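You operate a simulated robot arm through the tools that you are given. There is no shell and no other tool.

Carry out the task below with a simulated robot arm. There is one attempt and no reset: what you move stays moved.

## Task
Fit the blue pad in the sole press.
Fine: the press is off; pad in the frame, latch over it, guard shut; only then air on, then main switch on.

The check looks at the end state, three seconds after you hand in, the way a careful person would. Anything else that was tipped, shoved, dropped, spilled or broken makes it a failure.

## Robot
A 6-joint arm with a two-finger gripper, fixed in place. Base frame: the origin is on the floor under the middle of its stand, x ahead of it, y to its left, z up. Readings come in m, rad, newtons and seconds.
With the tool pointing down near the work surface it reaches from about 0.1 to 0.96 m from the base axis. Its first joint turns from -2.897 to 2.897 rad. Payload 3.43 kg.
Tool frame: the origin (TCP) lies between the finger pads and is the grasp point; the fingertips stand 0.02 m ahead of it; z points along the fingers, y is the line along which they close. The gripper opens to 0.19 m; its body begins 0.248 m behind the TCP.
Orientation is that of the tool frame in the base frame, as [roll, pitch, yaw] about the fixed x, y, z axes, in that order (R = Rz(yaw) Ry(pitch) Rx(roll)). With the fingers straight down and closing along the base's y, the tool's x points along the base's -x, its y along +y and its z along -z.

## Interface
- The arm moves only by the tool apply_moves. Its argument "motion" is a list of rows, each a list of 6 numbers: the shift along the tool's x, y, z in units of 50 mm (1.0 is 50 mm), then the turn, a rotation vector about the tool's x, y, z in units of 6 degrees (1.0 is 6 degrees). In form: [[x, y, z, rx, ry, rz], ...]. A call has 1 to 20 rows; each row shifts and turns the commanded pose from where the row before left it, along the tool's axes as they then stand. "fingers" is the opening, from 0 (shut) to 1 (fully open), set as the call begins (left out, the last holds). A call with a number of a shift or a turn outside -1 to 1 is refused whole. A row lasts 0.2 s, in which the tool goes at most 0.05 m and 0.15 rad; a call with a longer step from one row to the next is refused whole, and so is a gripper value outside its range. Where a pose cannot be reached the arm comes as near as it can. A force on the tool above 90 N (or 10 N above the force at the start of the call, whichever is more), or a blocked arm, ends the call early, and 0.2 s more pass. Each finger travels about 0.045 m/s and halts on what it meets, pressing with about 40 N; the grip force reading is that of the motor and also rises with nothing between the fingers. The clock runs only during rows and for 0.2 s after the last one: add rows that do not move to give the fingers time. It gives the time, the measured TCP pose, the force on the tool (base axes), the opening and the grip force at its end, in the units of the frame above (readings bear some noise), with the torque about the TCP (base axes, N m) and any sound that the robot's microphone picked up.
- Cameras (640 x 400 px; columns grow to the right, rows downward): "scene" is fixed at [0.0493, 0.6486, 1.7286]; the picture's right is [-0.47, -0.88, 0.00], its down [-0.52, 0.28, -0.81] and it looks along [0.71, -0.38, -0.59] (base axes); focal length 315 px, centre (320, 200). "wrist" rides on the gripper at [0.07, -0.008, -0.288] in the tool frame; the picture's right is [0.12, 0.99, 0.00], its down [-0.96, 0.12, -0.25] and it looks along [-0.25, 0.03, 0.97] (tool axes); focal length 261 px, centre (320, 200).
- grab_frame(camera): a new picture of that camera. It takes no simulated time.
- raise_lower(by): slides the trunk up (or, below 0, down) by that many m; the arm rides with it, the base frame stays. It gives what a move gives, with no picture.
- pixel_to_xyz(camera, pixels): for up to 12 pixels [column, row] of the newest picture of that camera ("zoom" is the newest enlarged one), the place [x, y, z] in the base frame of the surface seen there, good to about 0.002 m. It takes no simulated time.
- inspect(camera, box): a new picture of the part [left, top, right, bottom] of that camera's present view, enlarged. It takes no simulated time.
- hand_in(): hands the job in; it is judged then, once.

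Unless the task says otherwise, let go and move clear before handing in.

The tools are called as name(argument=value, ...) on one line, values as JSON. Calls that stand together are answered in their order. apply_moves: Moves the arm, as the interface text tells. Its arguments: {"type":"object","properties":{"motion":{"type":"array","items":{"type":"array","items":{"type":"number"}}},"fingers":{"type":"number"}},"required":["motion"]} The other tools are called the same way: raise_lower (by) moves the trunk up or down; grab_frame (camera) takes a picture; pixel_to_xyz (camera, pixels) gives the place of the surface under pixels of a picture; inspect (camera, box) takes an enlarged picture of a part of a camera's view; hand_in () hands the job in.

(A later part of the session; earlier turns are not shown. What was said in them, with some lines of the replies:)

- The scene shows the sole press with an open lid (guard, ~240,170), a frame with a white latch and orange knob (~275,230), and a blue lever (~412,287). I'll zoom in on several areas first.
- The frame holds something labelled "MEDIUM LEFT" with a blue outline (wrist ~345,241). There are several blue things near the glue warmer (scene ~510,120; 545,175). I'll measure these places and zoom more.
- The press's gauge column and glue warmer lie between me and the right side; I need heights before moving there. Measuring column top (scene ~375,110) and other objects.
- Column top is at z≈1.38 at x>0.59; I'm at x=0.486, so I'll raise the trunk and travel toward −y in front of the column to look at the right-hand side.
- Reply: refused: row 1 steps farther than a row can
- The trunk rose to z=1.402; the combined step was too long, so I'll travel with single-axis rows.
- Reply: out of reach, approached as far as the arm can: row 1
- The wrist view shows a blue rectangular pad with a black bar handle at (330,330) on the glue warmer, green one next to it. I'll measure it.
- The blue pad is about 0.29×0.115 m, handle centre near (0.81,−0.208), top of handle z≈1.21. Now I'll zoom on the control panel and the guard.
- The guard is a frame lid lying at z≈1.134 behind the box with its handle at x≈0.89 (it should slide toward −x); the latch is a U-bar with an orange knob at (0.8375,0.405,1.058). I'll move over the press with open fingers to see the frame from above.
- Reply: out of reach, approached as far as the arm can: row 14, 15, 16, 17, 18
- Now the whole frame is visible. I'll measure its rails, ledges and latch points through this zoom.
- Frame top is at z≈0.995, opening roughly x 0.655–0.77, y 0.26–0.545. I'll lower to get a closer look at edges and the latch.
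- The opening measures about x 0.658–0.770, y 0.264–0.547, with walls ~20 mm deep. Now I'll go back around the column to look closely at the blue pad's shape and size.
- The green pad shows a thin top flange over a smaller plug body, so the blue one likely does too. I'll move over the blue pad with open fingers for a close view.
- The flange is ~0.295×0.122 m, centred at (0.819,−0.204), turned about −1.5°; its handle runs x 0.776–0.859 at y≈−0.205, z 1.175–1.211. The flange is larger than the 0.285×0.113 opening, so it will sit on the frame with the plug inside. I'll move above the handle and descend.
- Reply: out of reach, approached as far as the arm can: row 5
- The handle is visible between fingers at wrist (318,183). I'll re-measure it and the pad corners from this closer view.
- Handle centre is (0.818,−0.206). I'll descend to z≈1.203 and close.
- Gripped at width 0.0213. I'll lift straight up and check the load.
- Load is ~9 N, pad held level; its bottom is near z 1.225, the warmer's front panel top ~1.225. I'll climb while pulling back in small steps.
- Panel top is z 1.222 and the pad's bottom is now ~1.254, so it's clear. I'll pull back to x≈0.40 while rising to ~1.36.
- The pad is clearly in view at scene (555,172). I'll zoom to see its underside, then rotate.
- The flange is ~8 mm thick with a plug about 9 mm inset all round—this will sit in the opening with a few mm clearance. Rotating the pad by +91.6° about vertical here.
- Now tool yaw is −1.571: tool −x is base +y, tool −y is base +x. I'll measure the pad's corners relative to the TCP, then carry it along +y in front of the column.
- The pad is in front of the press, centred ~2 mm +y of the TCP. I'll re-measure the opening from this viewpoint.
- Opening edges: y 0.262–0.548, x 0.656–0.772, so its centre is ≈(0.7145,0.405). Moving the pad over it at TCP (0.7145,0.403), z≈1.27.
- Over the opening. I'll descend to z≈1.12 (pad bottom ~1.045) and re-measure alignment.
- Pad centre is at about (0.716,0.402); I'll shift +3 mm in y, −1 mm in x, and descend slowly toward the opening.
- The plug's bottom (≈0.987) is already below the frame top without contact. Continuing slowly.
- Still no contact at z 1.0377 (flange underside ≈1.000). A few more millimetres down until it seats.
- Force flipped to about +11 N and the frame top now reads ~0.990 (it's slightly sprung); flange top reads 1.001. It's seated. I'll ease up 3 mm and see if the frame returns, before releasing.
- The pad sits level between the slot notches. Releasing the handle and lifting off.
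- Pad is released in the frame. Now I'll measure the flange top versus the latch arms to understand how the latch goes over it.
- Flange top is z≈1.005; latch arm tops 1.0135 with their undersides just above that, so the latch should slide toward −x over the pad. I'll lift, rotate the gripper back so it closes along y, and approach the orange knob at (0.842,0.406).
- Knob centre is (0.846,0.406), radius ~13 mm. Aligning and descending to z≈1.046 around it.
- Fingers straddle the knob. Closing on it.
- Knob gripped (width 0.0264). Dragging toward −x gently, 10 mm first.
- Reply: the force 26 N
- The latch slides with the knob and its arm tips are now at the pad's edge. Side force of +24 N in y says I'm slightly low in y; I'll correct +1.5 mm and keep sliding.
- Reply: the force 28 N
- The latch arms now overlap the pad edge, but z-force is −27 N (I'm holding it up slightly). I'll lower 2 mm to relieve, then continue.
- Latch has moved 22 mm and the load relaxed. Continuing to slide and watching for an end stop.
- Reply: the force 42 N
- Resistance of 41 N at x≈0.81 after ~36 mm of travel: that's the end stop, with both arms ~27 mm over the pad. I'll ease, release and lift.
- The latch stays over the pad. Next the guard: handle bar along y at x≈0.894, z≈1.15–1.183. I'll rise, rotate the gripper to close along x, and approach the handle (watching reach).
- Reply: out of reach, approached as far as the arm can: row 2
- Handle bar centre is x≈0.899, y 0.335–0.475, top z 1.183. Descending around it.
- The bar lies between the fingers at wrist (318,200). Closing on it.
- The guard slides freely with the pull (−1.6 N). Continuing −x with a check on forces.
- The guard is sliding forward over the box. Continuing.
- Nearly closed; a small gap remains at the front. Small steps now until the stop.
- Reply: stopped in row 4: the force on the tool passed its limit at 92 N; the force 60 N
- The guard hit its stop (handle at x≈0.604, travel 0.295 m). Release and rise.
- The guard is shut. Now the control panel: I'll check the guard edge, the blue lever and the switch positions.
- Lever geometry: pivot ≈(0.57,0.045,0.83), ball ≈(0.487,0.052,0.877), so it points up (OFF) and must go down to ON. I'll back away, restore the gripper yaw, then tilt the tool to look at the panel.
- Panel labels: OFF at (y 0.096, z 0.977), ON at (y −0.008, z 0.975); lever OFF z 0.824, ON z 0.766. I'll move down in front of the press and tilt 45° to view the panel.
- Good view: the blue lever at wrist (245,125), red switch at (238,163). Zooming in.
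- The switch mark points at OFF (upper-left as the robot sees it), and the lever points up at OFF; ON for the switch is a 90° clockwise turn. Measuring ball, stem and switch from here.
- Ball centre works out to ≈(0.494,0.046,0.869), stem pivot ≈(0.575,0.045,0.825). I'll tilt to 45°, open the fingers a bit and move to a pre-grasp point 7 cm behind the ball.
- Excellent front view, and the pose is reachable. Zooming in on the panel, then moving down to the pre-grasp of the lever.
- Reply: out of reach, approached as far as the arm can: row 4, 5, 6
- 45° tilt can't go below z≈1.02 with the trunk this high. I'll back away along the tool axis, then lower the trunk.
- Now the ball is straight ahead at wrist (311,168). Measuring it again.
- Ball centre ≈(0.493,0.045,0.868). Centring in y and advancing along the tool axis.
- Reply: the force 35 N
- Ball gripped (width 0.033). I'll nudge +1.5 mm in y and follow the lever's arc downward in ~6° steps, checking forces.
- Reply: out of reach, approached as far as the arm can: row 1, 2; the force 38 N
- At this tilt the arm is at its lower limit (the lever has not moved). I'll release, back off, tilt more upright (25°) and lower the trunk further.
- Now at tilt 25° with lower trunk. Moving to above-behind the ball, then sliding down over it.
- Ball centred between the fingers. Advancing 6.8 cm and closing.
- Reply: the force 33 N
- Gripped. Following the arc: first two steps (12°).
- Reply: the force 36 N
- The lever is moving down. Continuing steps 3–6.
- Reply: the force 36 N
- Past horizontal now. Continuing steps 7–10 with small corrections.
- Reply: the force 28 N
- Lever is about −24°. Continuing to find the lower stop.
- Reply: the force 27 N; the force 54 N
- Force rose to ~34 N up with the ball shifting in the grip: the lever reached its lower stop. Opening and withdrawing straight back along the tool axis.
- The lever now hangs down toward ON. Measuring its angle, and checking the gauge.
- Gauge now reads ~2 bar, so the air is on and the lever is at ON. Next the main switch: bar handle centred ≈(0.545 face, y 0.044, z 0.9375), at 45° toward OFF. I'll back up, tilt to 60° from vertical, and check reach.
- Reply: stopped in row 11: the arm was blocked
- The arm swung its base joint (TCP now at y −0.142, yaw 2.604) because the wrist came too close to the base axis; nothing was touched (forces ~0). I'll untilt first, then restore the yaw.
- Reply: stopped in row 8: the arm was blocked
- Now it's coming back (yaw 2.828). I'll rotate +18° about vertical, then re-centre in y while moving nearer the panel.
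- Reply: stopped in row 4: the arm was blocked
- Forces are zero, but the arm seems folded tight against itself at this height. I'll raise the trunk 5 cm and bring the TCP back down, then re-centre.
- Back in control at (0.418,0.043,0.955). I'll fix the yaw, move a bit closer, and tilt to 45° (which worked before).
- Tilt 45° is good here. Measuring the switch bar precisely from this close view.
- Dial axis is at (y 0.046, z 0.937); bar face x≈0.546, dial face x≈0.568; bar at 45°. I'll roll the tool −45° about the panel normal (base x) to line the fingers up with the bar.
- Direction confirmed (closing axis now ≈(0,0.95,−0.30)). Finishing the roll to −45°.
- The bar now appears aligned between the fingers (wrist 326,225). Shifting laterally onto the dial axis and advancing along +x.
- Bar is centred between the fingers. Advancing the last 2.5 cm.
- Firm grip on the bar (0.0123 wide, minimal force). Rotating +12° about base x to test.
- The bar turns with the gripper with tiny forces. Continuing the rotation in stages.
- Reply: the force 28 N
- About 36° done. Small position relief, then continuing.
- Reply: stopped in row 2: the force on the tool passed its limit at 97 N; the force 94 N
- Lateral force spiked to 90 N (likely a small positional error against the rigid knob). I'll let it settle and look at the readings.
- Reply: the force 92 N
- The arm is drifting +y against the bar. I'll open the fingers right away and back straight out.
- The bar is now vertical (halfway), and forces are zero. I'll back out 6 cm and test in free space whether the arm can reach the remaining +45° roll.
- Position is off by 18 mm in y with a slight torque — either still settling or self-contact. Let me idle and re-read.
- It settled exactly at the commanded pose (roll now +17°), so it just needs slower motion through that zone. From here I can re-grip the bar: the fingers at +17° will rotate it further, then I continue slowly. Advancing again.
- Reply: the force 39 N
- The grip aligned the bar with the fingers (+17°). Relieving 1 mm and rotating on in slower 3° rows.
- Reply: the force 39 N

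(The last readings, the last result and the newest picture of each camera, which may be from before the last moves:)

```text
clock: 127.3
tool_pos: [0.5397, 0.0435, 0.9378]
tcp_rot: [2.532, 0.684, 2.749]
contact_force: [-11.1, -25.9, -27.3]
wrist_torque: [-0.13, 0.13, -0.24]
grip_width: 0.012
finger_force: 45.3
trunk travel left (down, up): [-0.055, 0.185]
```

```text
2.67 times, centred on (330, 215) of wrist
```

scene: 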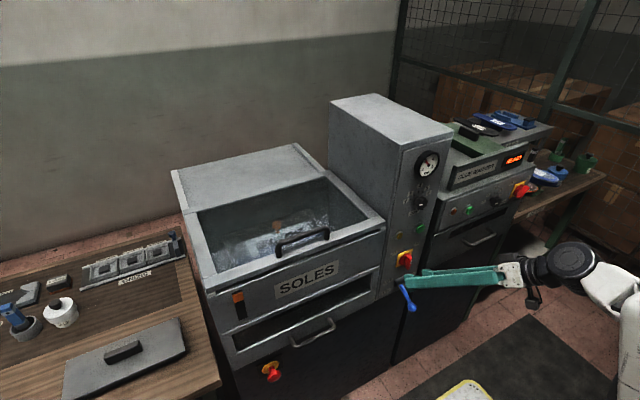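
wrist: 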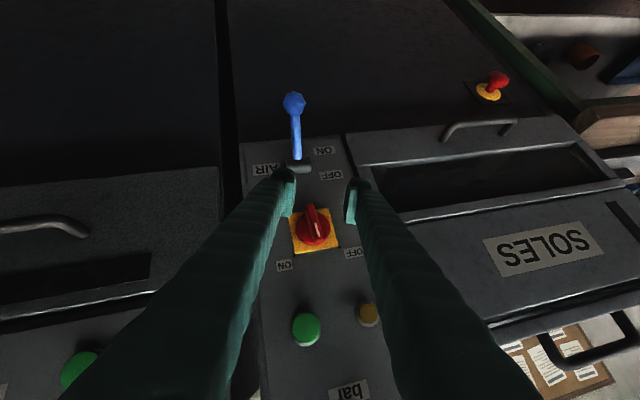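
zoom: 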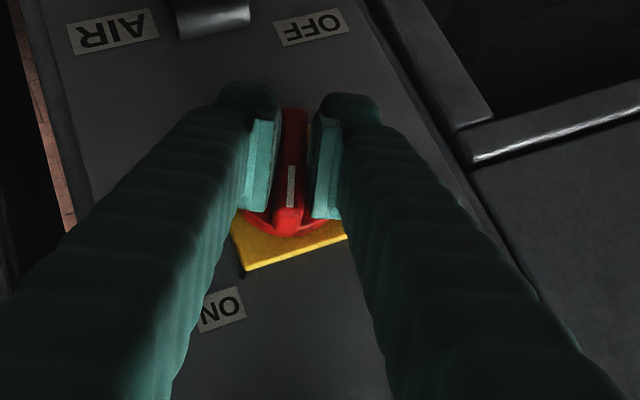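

apply_moves(motion=[[0, -0.015, 0, -0.35, 0, 0.35], [0, 0, 0, -0.35, 0, 0.35], [0, 0, 0, -0.35, 0, 0.35], [0, 0, 0, 0, 0, 0]])

inspect(camera="wrist", box=[250, 140, 410, 290])

inspect(camera="scene", box=[370, 140, 490, 320])

```text
clock: 127.8
tool_pos: [0.5401, 0.0443, 0.9376]
tcp_rot: [2.476, 0.672, 2.726]
contact_force: [-2.5, -89.6, -27.1]
wrist_torque: [-0.32, 0.18, -1.07]
grip_width: 0.0133
finger_force: 45.6
trunk travel left (down, up): [-0.055, 0.185]
stopped in row 2: the force on the tool passed its limit at 92 N (the readings are from after the stop); the commanded pose is now the measured one
```

```text
2.67 times, centred on (330, 215) of wrist
```

zoom: 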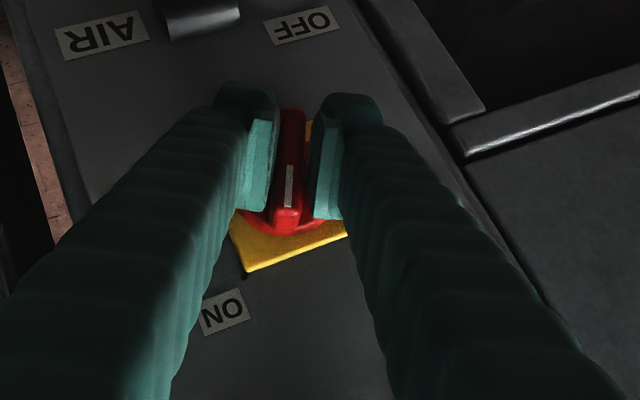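

```text
2.22 times, centred on (430, 230) of scene
```

zoom: 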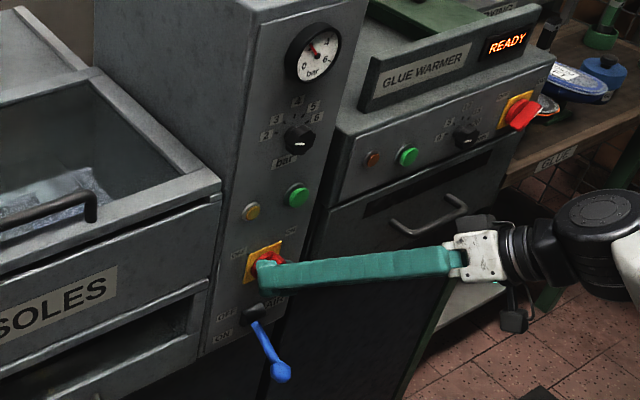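

Another lateral spike from arm lag at ~30° roll. I'll loosen the grip to ~0.02 m so the bar has play, and turn in smaller, slower steps.

apply_moves(motion=[[0, 0, 0, 0, 0, 0], [0, 0, 0, 0, 0, 0], [0, 0, 0, 0, 0, 0]], fingers=0.12)

inspect(camera="wrist", box=[250, 140, 410, 290])

```text
clock: 128.6
tool_pos: [0.5388, 0.0546, 0.9387]
tcp_rot: [2.471, 0.67, 2.731]
contact_force: [7.5, -17.6, -4.8]
wrist_torque: [-0.04, 0.1, -0.14]
grip_width: 0.0331
finger_force: 9.1
trunk travel left (down, up): [-0.055, 0.185]
```

```text
2.67 times, centred on (330, 215) of wrist
```

zoom: 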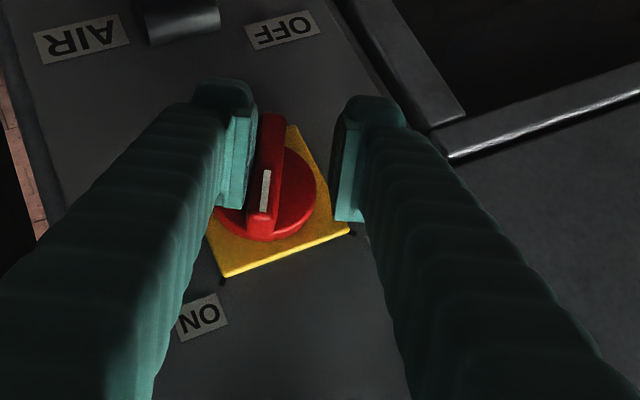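

TCP sits 9 mm too far +y. Re-centring it on the dial axis with the loose grip.

apply_moves(motion=[[-0.024, -0.084, -0.015, 0, 0, 0], [-0.024, -0.084, -0.015, 0, 0, 0], [0, 0, 0, 0, 0, 0], [0, 0, 0, 0, 0, 0]], fingers=0.16)

inspect(camera="wrist", box=[250, 140, 410, 290])

```text
clock: 129.6
tool_pos: [0.5379, 0.0554, 0.9399]
tcp_rot: [2.471, 0.67, 2.756]
contact_force: [-3.1, -11.2, -1.9]
wrist_torque: [-0.04, 0.02, -0.23]
grip_width: 0.0365
finger_force: 5.7
trunk travel left (down, up): [-0.055, 0.185]
```

```text
2.67 times, centred on (330, 215) of wrist
```

zoom: 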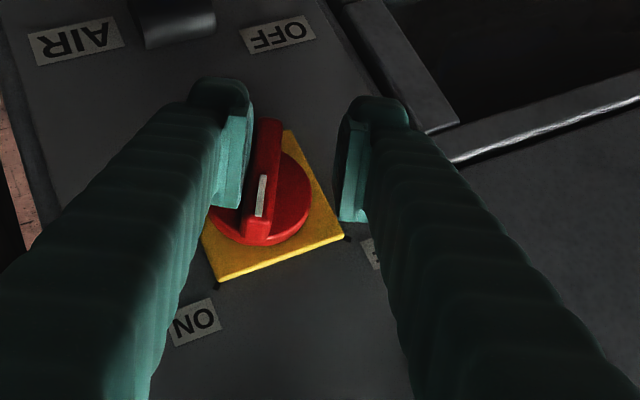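

apply_moves(motion=[[0, 0, 0, 0, 0, 0], [0, 0, 0, 0, 0, 0], [0, 0, 0, 0, 0, 0], [0, 0, 0, 0, 0, 0], [0, 0, 0, 0, 0, 0]], fingers=0.3)

inspect(camera="wrist", box=[250, 140, 410, 290])

```text
clock: 130.8
tool_pos: [0.5378, 0.0554, 0.937]
tcp_rot: [2.471, 0.671, 2.757]
contact_force: [0.3, 0.0, -0.6]
wrist_torque: [-0.05, 0.02, 0.01]
grip_width: 0.057
finger_force: 0.1
trunk travel left (down, up): [-0.055, 0.185]
```

```text
2.67 times, centred on (330, 215) of wrist
```

zoom: 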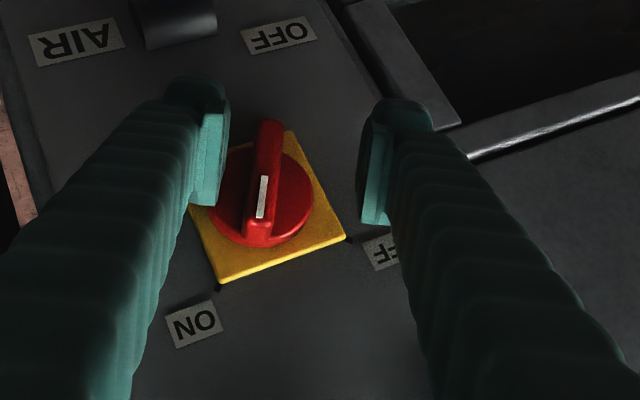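

Free of contact now; the "drift" was a transient lag captured as the commanded pose when the call stopped. I'll re-centre at (0.540,0.046,0.937), and from here rotate only ~1° per row.

apply_moves(motion=[[-0.044, -0.082, -0.02, 0, 0, 0], [-0.044, -0.082, -0.02, 0, 0, 0], [0, 0, 0, 0, 0, 0], [0, 0, 0, 0, 0, 0]])

inspect(camera="wrist", box=[250, 140, 410, 290])

```text
clock: 132.0
tool_pos: [0.5362, 0.0662, 0.9404]
tcp_rot: [2.474, 0.676, 2.793]
contact_force: [-0.2, -1.5, -1.3]
wrist_torque: [0.01, 0.03, -0.05]
grip_width: 0.0579
finger_force: 1.0
trunk travel left (down, up): [-0.055, 0.185]
stopped in row 4: the arm was blocked; the commanded pose is now the measured one
```

```text
2.67 times, centred on (330, 215) of wrist
```

zoom: 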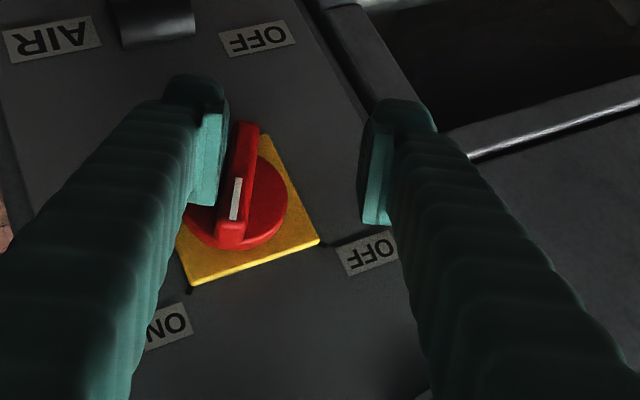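

The arm gets blocked in this right-leaning posture. The bar is already ~29° past vertical, so only ~15° remain: I'll back out, return to the comfortable posture, and finish by pushing the bar's upper end toward −y with closed fingers.

apply_moves(motion=[[0.42, 0.02, -0.42, 0, 0, 0], [0.42, 0.02, -0.42, 0, 0, 0], [0, 0, 0, 0, 0, 0], [0, 0, 0, 0, 0, 0]])

grab_frame(camera="wrist")

grab_frame(camera="scene")

```text
clock: 132.7
tool_pos: [0.4653, 0.1254, 0.9395]
tcp_rot: [2.47, 0.676, 2.944]
contact_force: [-0.2, 0.4, -0.2]
wrist_torque: [-0.1, -0.01, -0.08]
grip_width: 0.0571
finger_force: 0.2
trunk travel left (down, up): [-0.055, 0.185]
stopped in row 3: the arm was blocked; the commanded pose is now the measured one
```

```text
taken
```

wrist: 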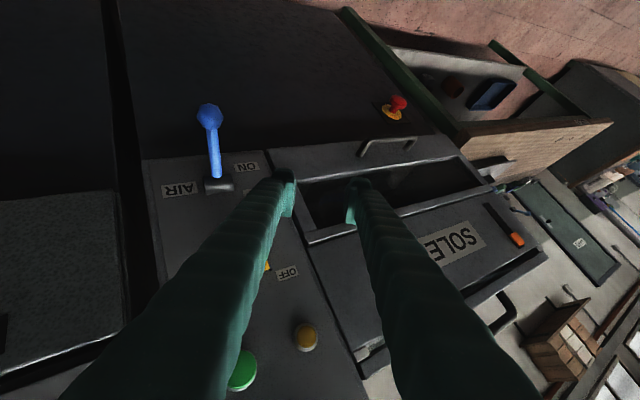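

```text
taken
```

scene: 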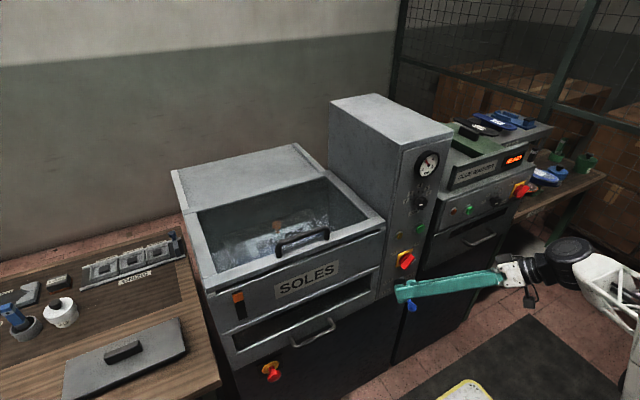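

The base joint swung again because this lean puts the wrist too close to the base axis (no contact, forces ~0). I'll rotate smoothly back to the comfortable left-leaning posture (45° tilt, −20° roll).

apply_moves(motion=[[0, 0, 0, 0.503, -0.006, -0.264], [0, 0, 0, 0.503, -0.006, -0.264], [0, 0, 0, 0.503, -0.006, -0.264], [0, 0, 0, 0.503, -0.006, -0.264], [0, 0, 0, 0.503, -0.006, -0.264], [0, 0, 0, 0, 0, 0]])

```text
clock: 134.1
tool_pos: [0.4636, 0.1229, 0.9399]
tcp_rot: [2.841, 0.747, 3.1]
contact_force: [-0.3, -0.2, -0.7]
wrist_torque: [0.0, 0.01, 0.03]
grip_width: 0.0572
finger_force: 0.0
trunk travel left (down, up): [-0.055, 0.185]
```

apply_moves(motion=[[0, 0, 0, 0.503, -0.006, -0.264], [0, 0, 0, 0.503, -0.006, -0.264], [0, 0, 0, 0.503, -0.006, -0.264], [0, 0, 0, 0.503, -0.006, -0.264], [0, 0, 0, 0.503, -0.006, -0.264], [0, 0, 0, 0.503, -0.006, -0.264], [0, 0, 0, 0.503, -0.006, -0.264], [0, 0, 0, 0.503, -0.006, -0.264], [0, 0, 0, 0.503, -0.006, -0.264], [0, 0, 0, 0.503, -0.006, -0.264], [0, 0, 0, 0, 0, 0], [0, 0, 0, 0, 0, 0]], fingers=0.0)

grab_frame(camera="wrist")

grab_frame(camera="scene")

```text
clock: 136.7
tool_pos: [0.4634, 0.1247, 0.9397]
tcp_rot: [-2.663, 0.728, -2.816]
contact_force: [-0.2, 0.1, -0.1]
wrist_torque: [0.0, 0.01, 0.01]
grip_width: 0.0001
finger_force: 33.9
trunk travel left (down, up): [-0.055, 0.185]
```

```text
taken
```

wrist: 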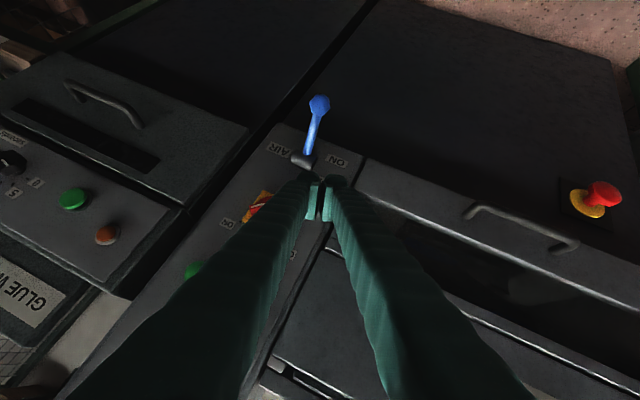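

```text
taken
```

scene: 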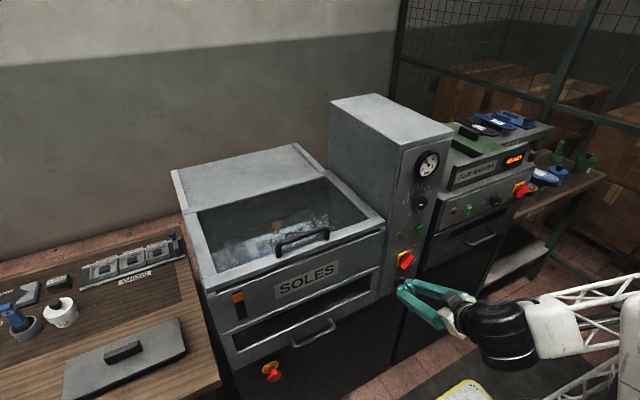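

Stable again. Checking the switch bar's current angle.

inspect(camera="wrist", box=[220, 150, 320, 270])

inspect(camera="scene", box=[376, 225, 440, 305])

```text
3.33 times, centred on (270, 210) of wrist
```

zoom: 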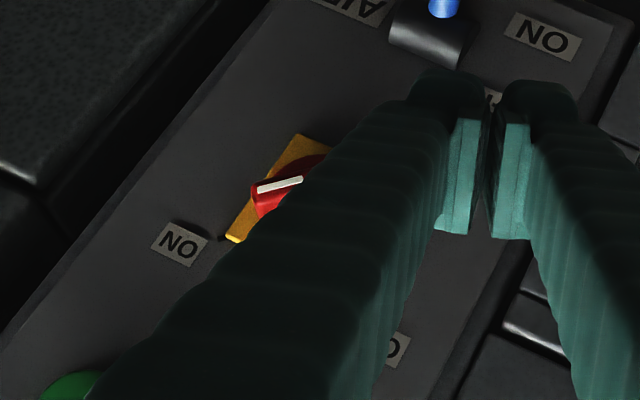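

```text
5.00 times, centred on (408, 265) of scene
```

zoom: 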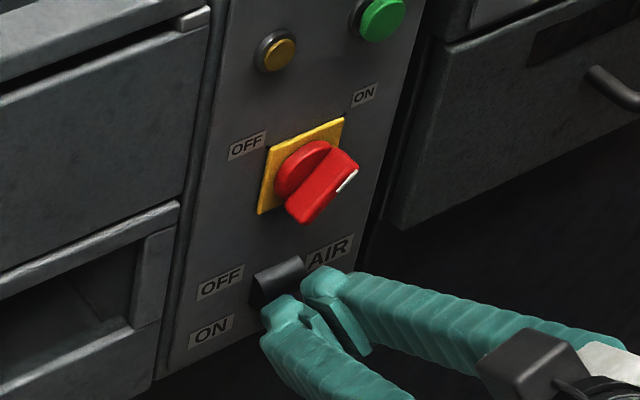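

The sweep carried the bar round: the white mark now points to upper right, toward ON. Measuring its ends to see if it's fully at ON.

pixel_to_xyz(camera="scene", pixels=[[403, 267], [405, 266], [408, 263], [411, 260], [413, 258], [412, 261], [413, 262], [410, 264]])

apply_moves(motion=[[0, 0, -0.6, 0, 0, 0], [0, 0.6, 0, 0, 0, 0], [0, 0.6, 0, 0, 0, 0], [0, 0, 0, 0, 0, 0]])

grab_frame(camera="wrist")

```text
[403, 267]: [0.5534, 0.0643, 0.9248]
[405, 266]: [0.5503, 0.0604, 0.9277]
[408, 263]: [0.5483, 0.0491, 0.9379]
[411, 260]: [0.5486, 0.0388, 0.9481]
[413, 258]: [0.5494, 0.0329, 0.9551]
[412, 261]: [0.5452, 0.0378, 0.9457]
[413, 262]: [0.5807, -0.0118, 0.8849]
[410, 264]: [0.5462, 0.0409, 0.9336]
```

```text
clock: 137.7
tool_pos: [0.4425, 0.1882, 0.9393]
tcp_rot: [-2.663, 0.727, -2.816]
contact_force: [-0.9, -0.5, 1.0]
wrist_torque: [0.03, 0.03, 0.04]
grip_width: 0.0001
finger_force: 34.1
trunk travel left (down, up): [-0.055, 0.185]
```

```text
taken
```

wrist: 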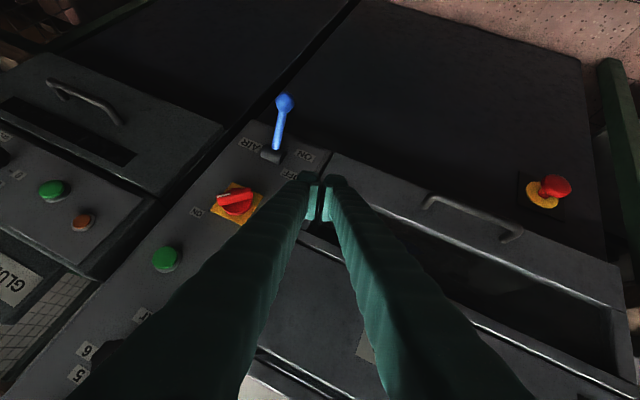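

The bar line runs from (0.060,0.928) to (0.033,0.955): exactly 45° toward ON. Zooming to confirm and checking any lamps.

inspect(camera="wrist", box=[180, 140, 290, 280])

inspect(camera="scene", box=[380, 140, 460, 290])

inspect(camera="scene", box=[160, 130, 400, 390])

```text
2.86 times, centred on (235, 210) of wrist
```

zoom: 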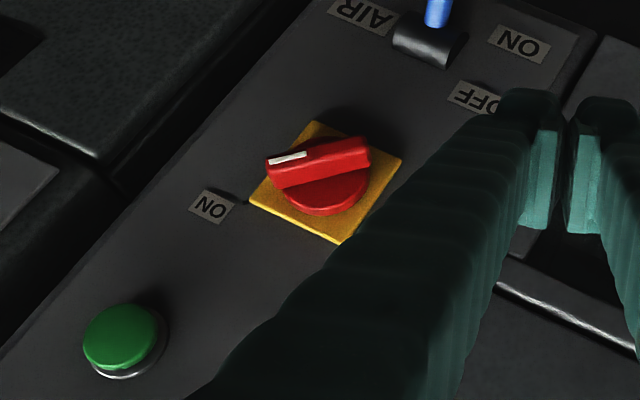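

```text
2.67 times, centred on (420, 215) of scene
```

zoom: 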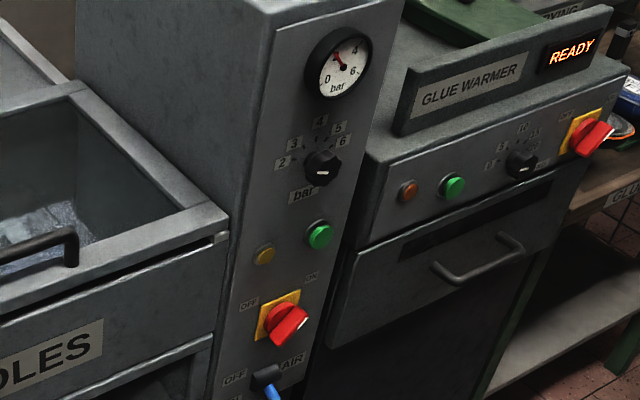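

```text
1.54 times, centred on (280, 260) of scene
```

zoom: 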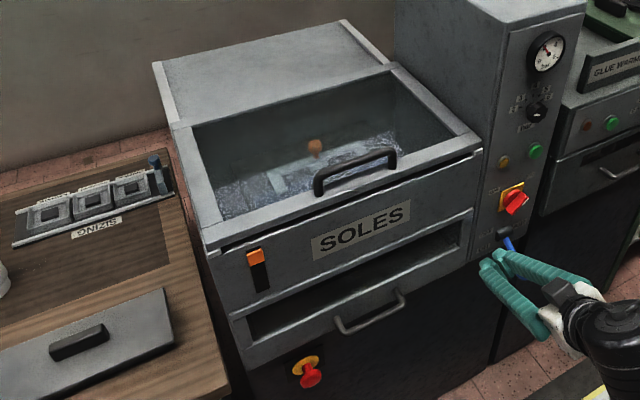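

The switch mark points at ON, lever at ON, gauge ~2 bar. Now verifying the guard and the latch through the glass.

inspect(camera="scene", box=[180, 170, 400, 310])

inspect(camera="scene", box=[230, 195, 340, 265])

pixel_to_xyz(camera="scene", pixels=[[215, 283], [290, 260], [370, 232], [210, 289], [378, 235], [302, 240], [277, 246], [328, 232], [200, 240], [340, 180]])

```text
2.86 times, centred on (290, 240) of scene
```

zoom: 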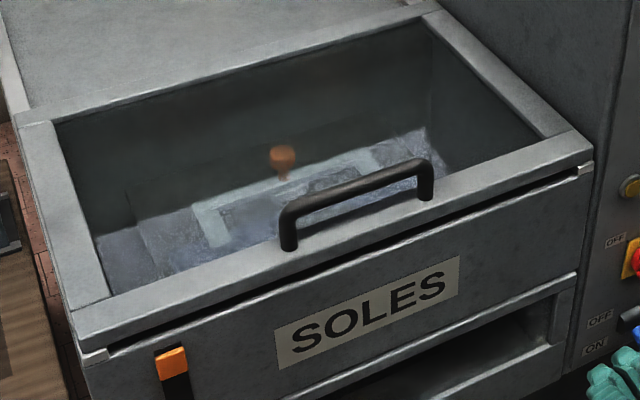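

```text
5.71 times, centred on (285, 230) of scene
```

zoom: 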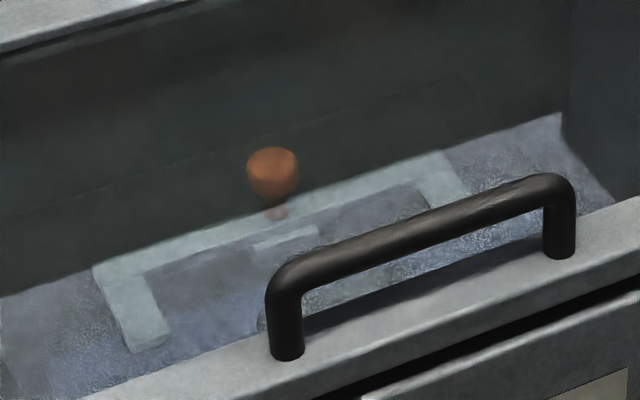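

```text
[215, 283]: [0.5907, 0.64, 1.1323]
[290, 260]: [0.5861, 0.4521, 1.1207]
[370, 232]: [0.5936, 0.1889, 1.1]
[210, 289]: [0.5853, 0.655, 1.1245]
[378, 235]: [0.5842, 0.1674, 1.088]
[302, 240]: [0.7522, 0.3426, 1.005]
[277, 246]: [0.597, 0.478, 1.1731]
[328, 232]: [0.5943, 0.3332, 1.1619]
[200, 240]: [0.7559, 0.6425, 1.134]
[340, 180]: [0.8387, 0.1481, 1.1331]
```

The guard's front edge sits at x≈0.585 (flush with the box front), the latch's arms lie over the pad, lever and switch are ON. I'll move the arm clear by raising the trunk, then take a final look.

raise_lower(by=0.15)

grab_frame(camera="scene")

grab_frame(camera="wrist")

```text
clock: 139.4
tool_pos: [0.4426, 0.1877, 1.0894]
tcp_rot: [-2.665, 0.728, -2.815]
contact_force: [0.4, -0.1, -1.0]
wrist_torque: [0.01, -0.01, 0.05]
grip_width: 0.0002
finger_force: 34.2
trunk travel left (down, up): [-0.205, 0.035]
```

```text
taken
```

scene: 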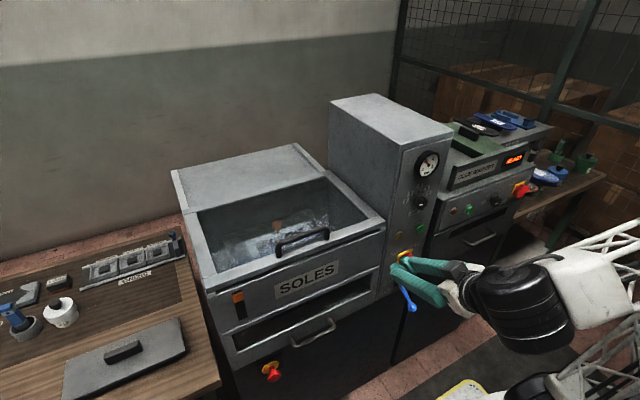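

```text
taken
```

wrist: 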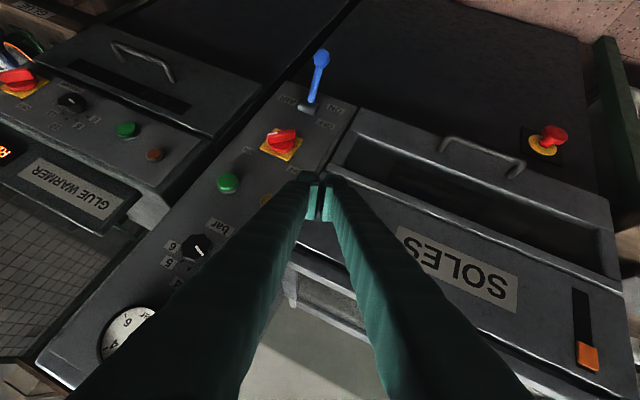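

Clear of everything. One last zoom at the lever and switch from this new angle.

inspect(camera="wrist", box=[240, 40, 370, 190])

pixel_to_xyz(camera="wrist", pixels=[[270, 140], [295, 135], [280, 138], [321, 57], [313, 90]])

```text
2.67 times, centred on (305, 115) of wrist
```

zoom: 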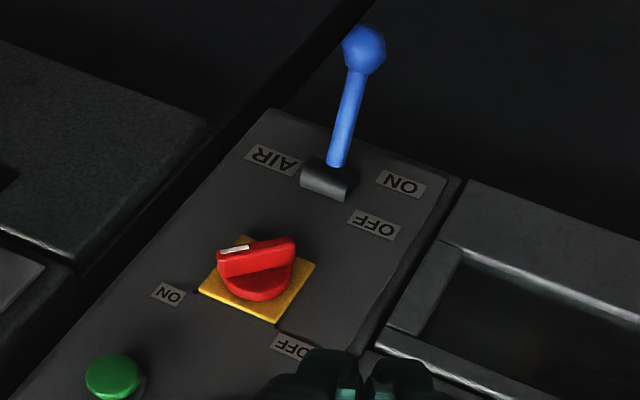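

```text
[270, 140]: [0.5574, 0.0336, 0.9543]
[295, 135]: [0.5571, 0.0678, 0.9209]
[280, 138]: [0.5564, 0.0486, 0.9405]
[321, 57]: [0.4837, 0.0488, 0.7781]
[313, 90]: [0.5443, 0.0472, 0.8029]
```

Everything checks out. The switch bar lies at 45° toward ON, and the lever is about 30° down at its ON stop. The gauge shows pressure. The pad is latched under the closed guard, and the arm is clear. Handing in.

hand_in()

```text
The job is handed in.
```

The blue pad is fitted in the sole press and the press is on. I've handed the job in, but I don't have the check's result yet.

- **Pad:** I took it from the glue warmer and set it in the frame, with its flange resting on the frame.
- **Latch:** It is slid forward to its stop, with both arms about 27 mm over the pad's edge.
- **Guard:** It is pulled shut to its stop, with its front edge flush with the front of the box.
- **Air:** I moved the lever from OFF to ON after the guard was shut. The gauge rose from 0 to about 2 bar.
- **Main switch:** I turned it on last. Its mark points at ON.

- **Main switch finish:** The turn was not clean. The arm hit its force limit twice partway through, then swung sideways as I backed out. That swing carried the switch the last few degrees to ON. I re-measured the bar afterwards and it sits at 45° toward ON.
- **Arm swings:** The arm also swung sideways in free space once before that. I saw no sign that it touched or moved anything else.
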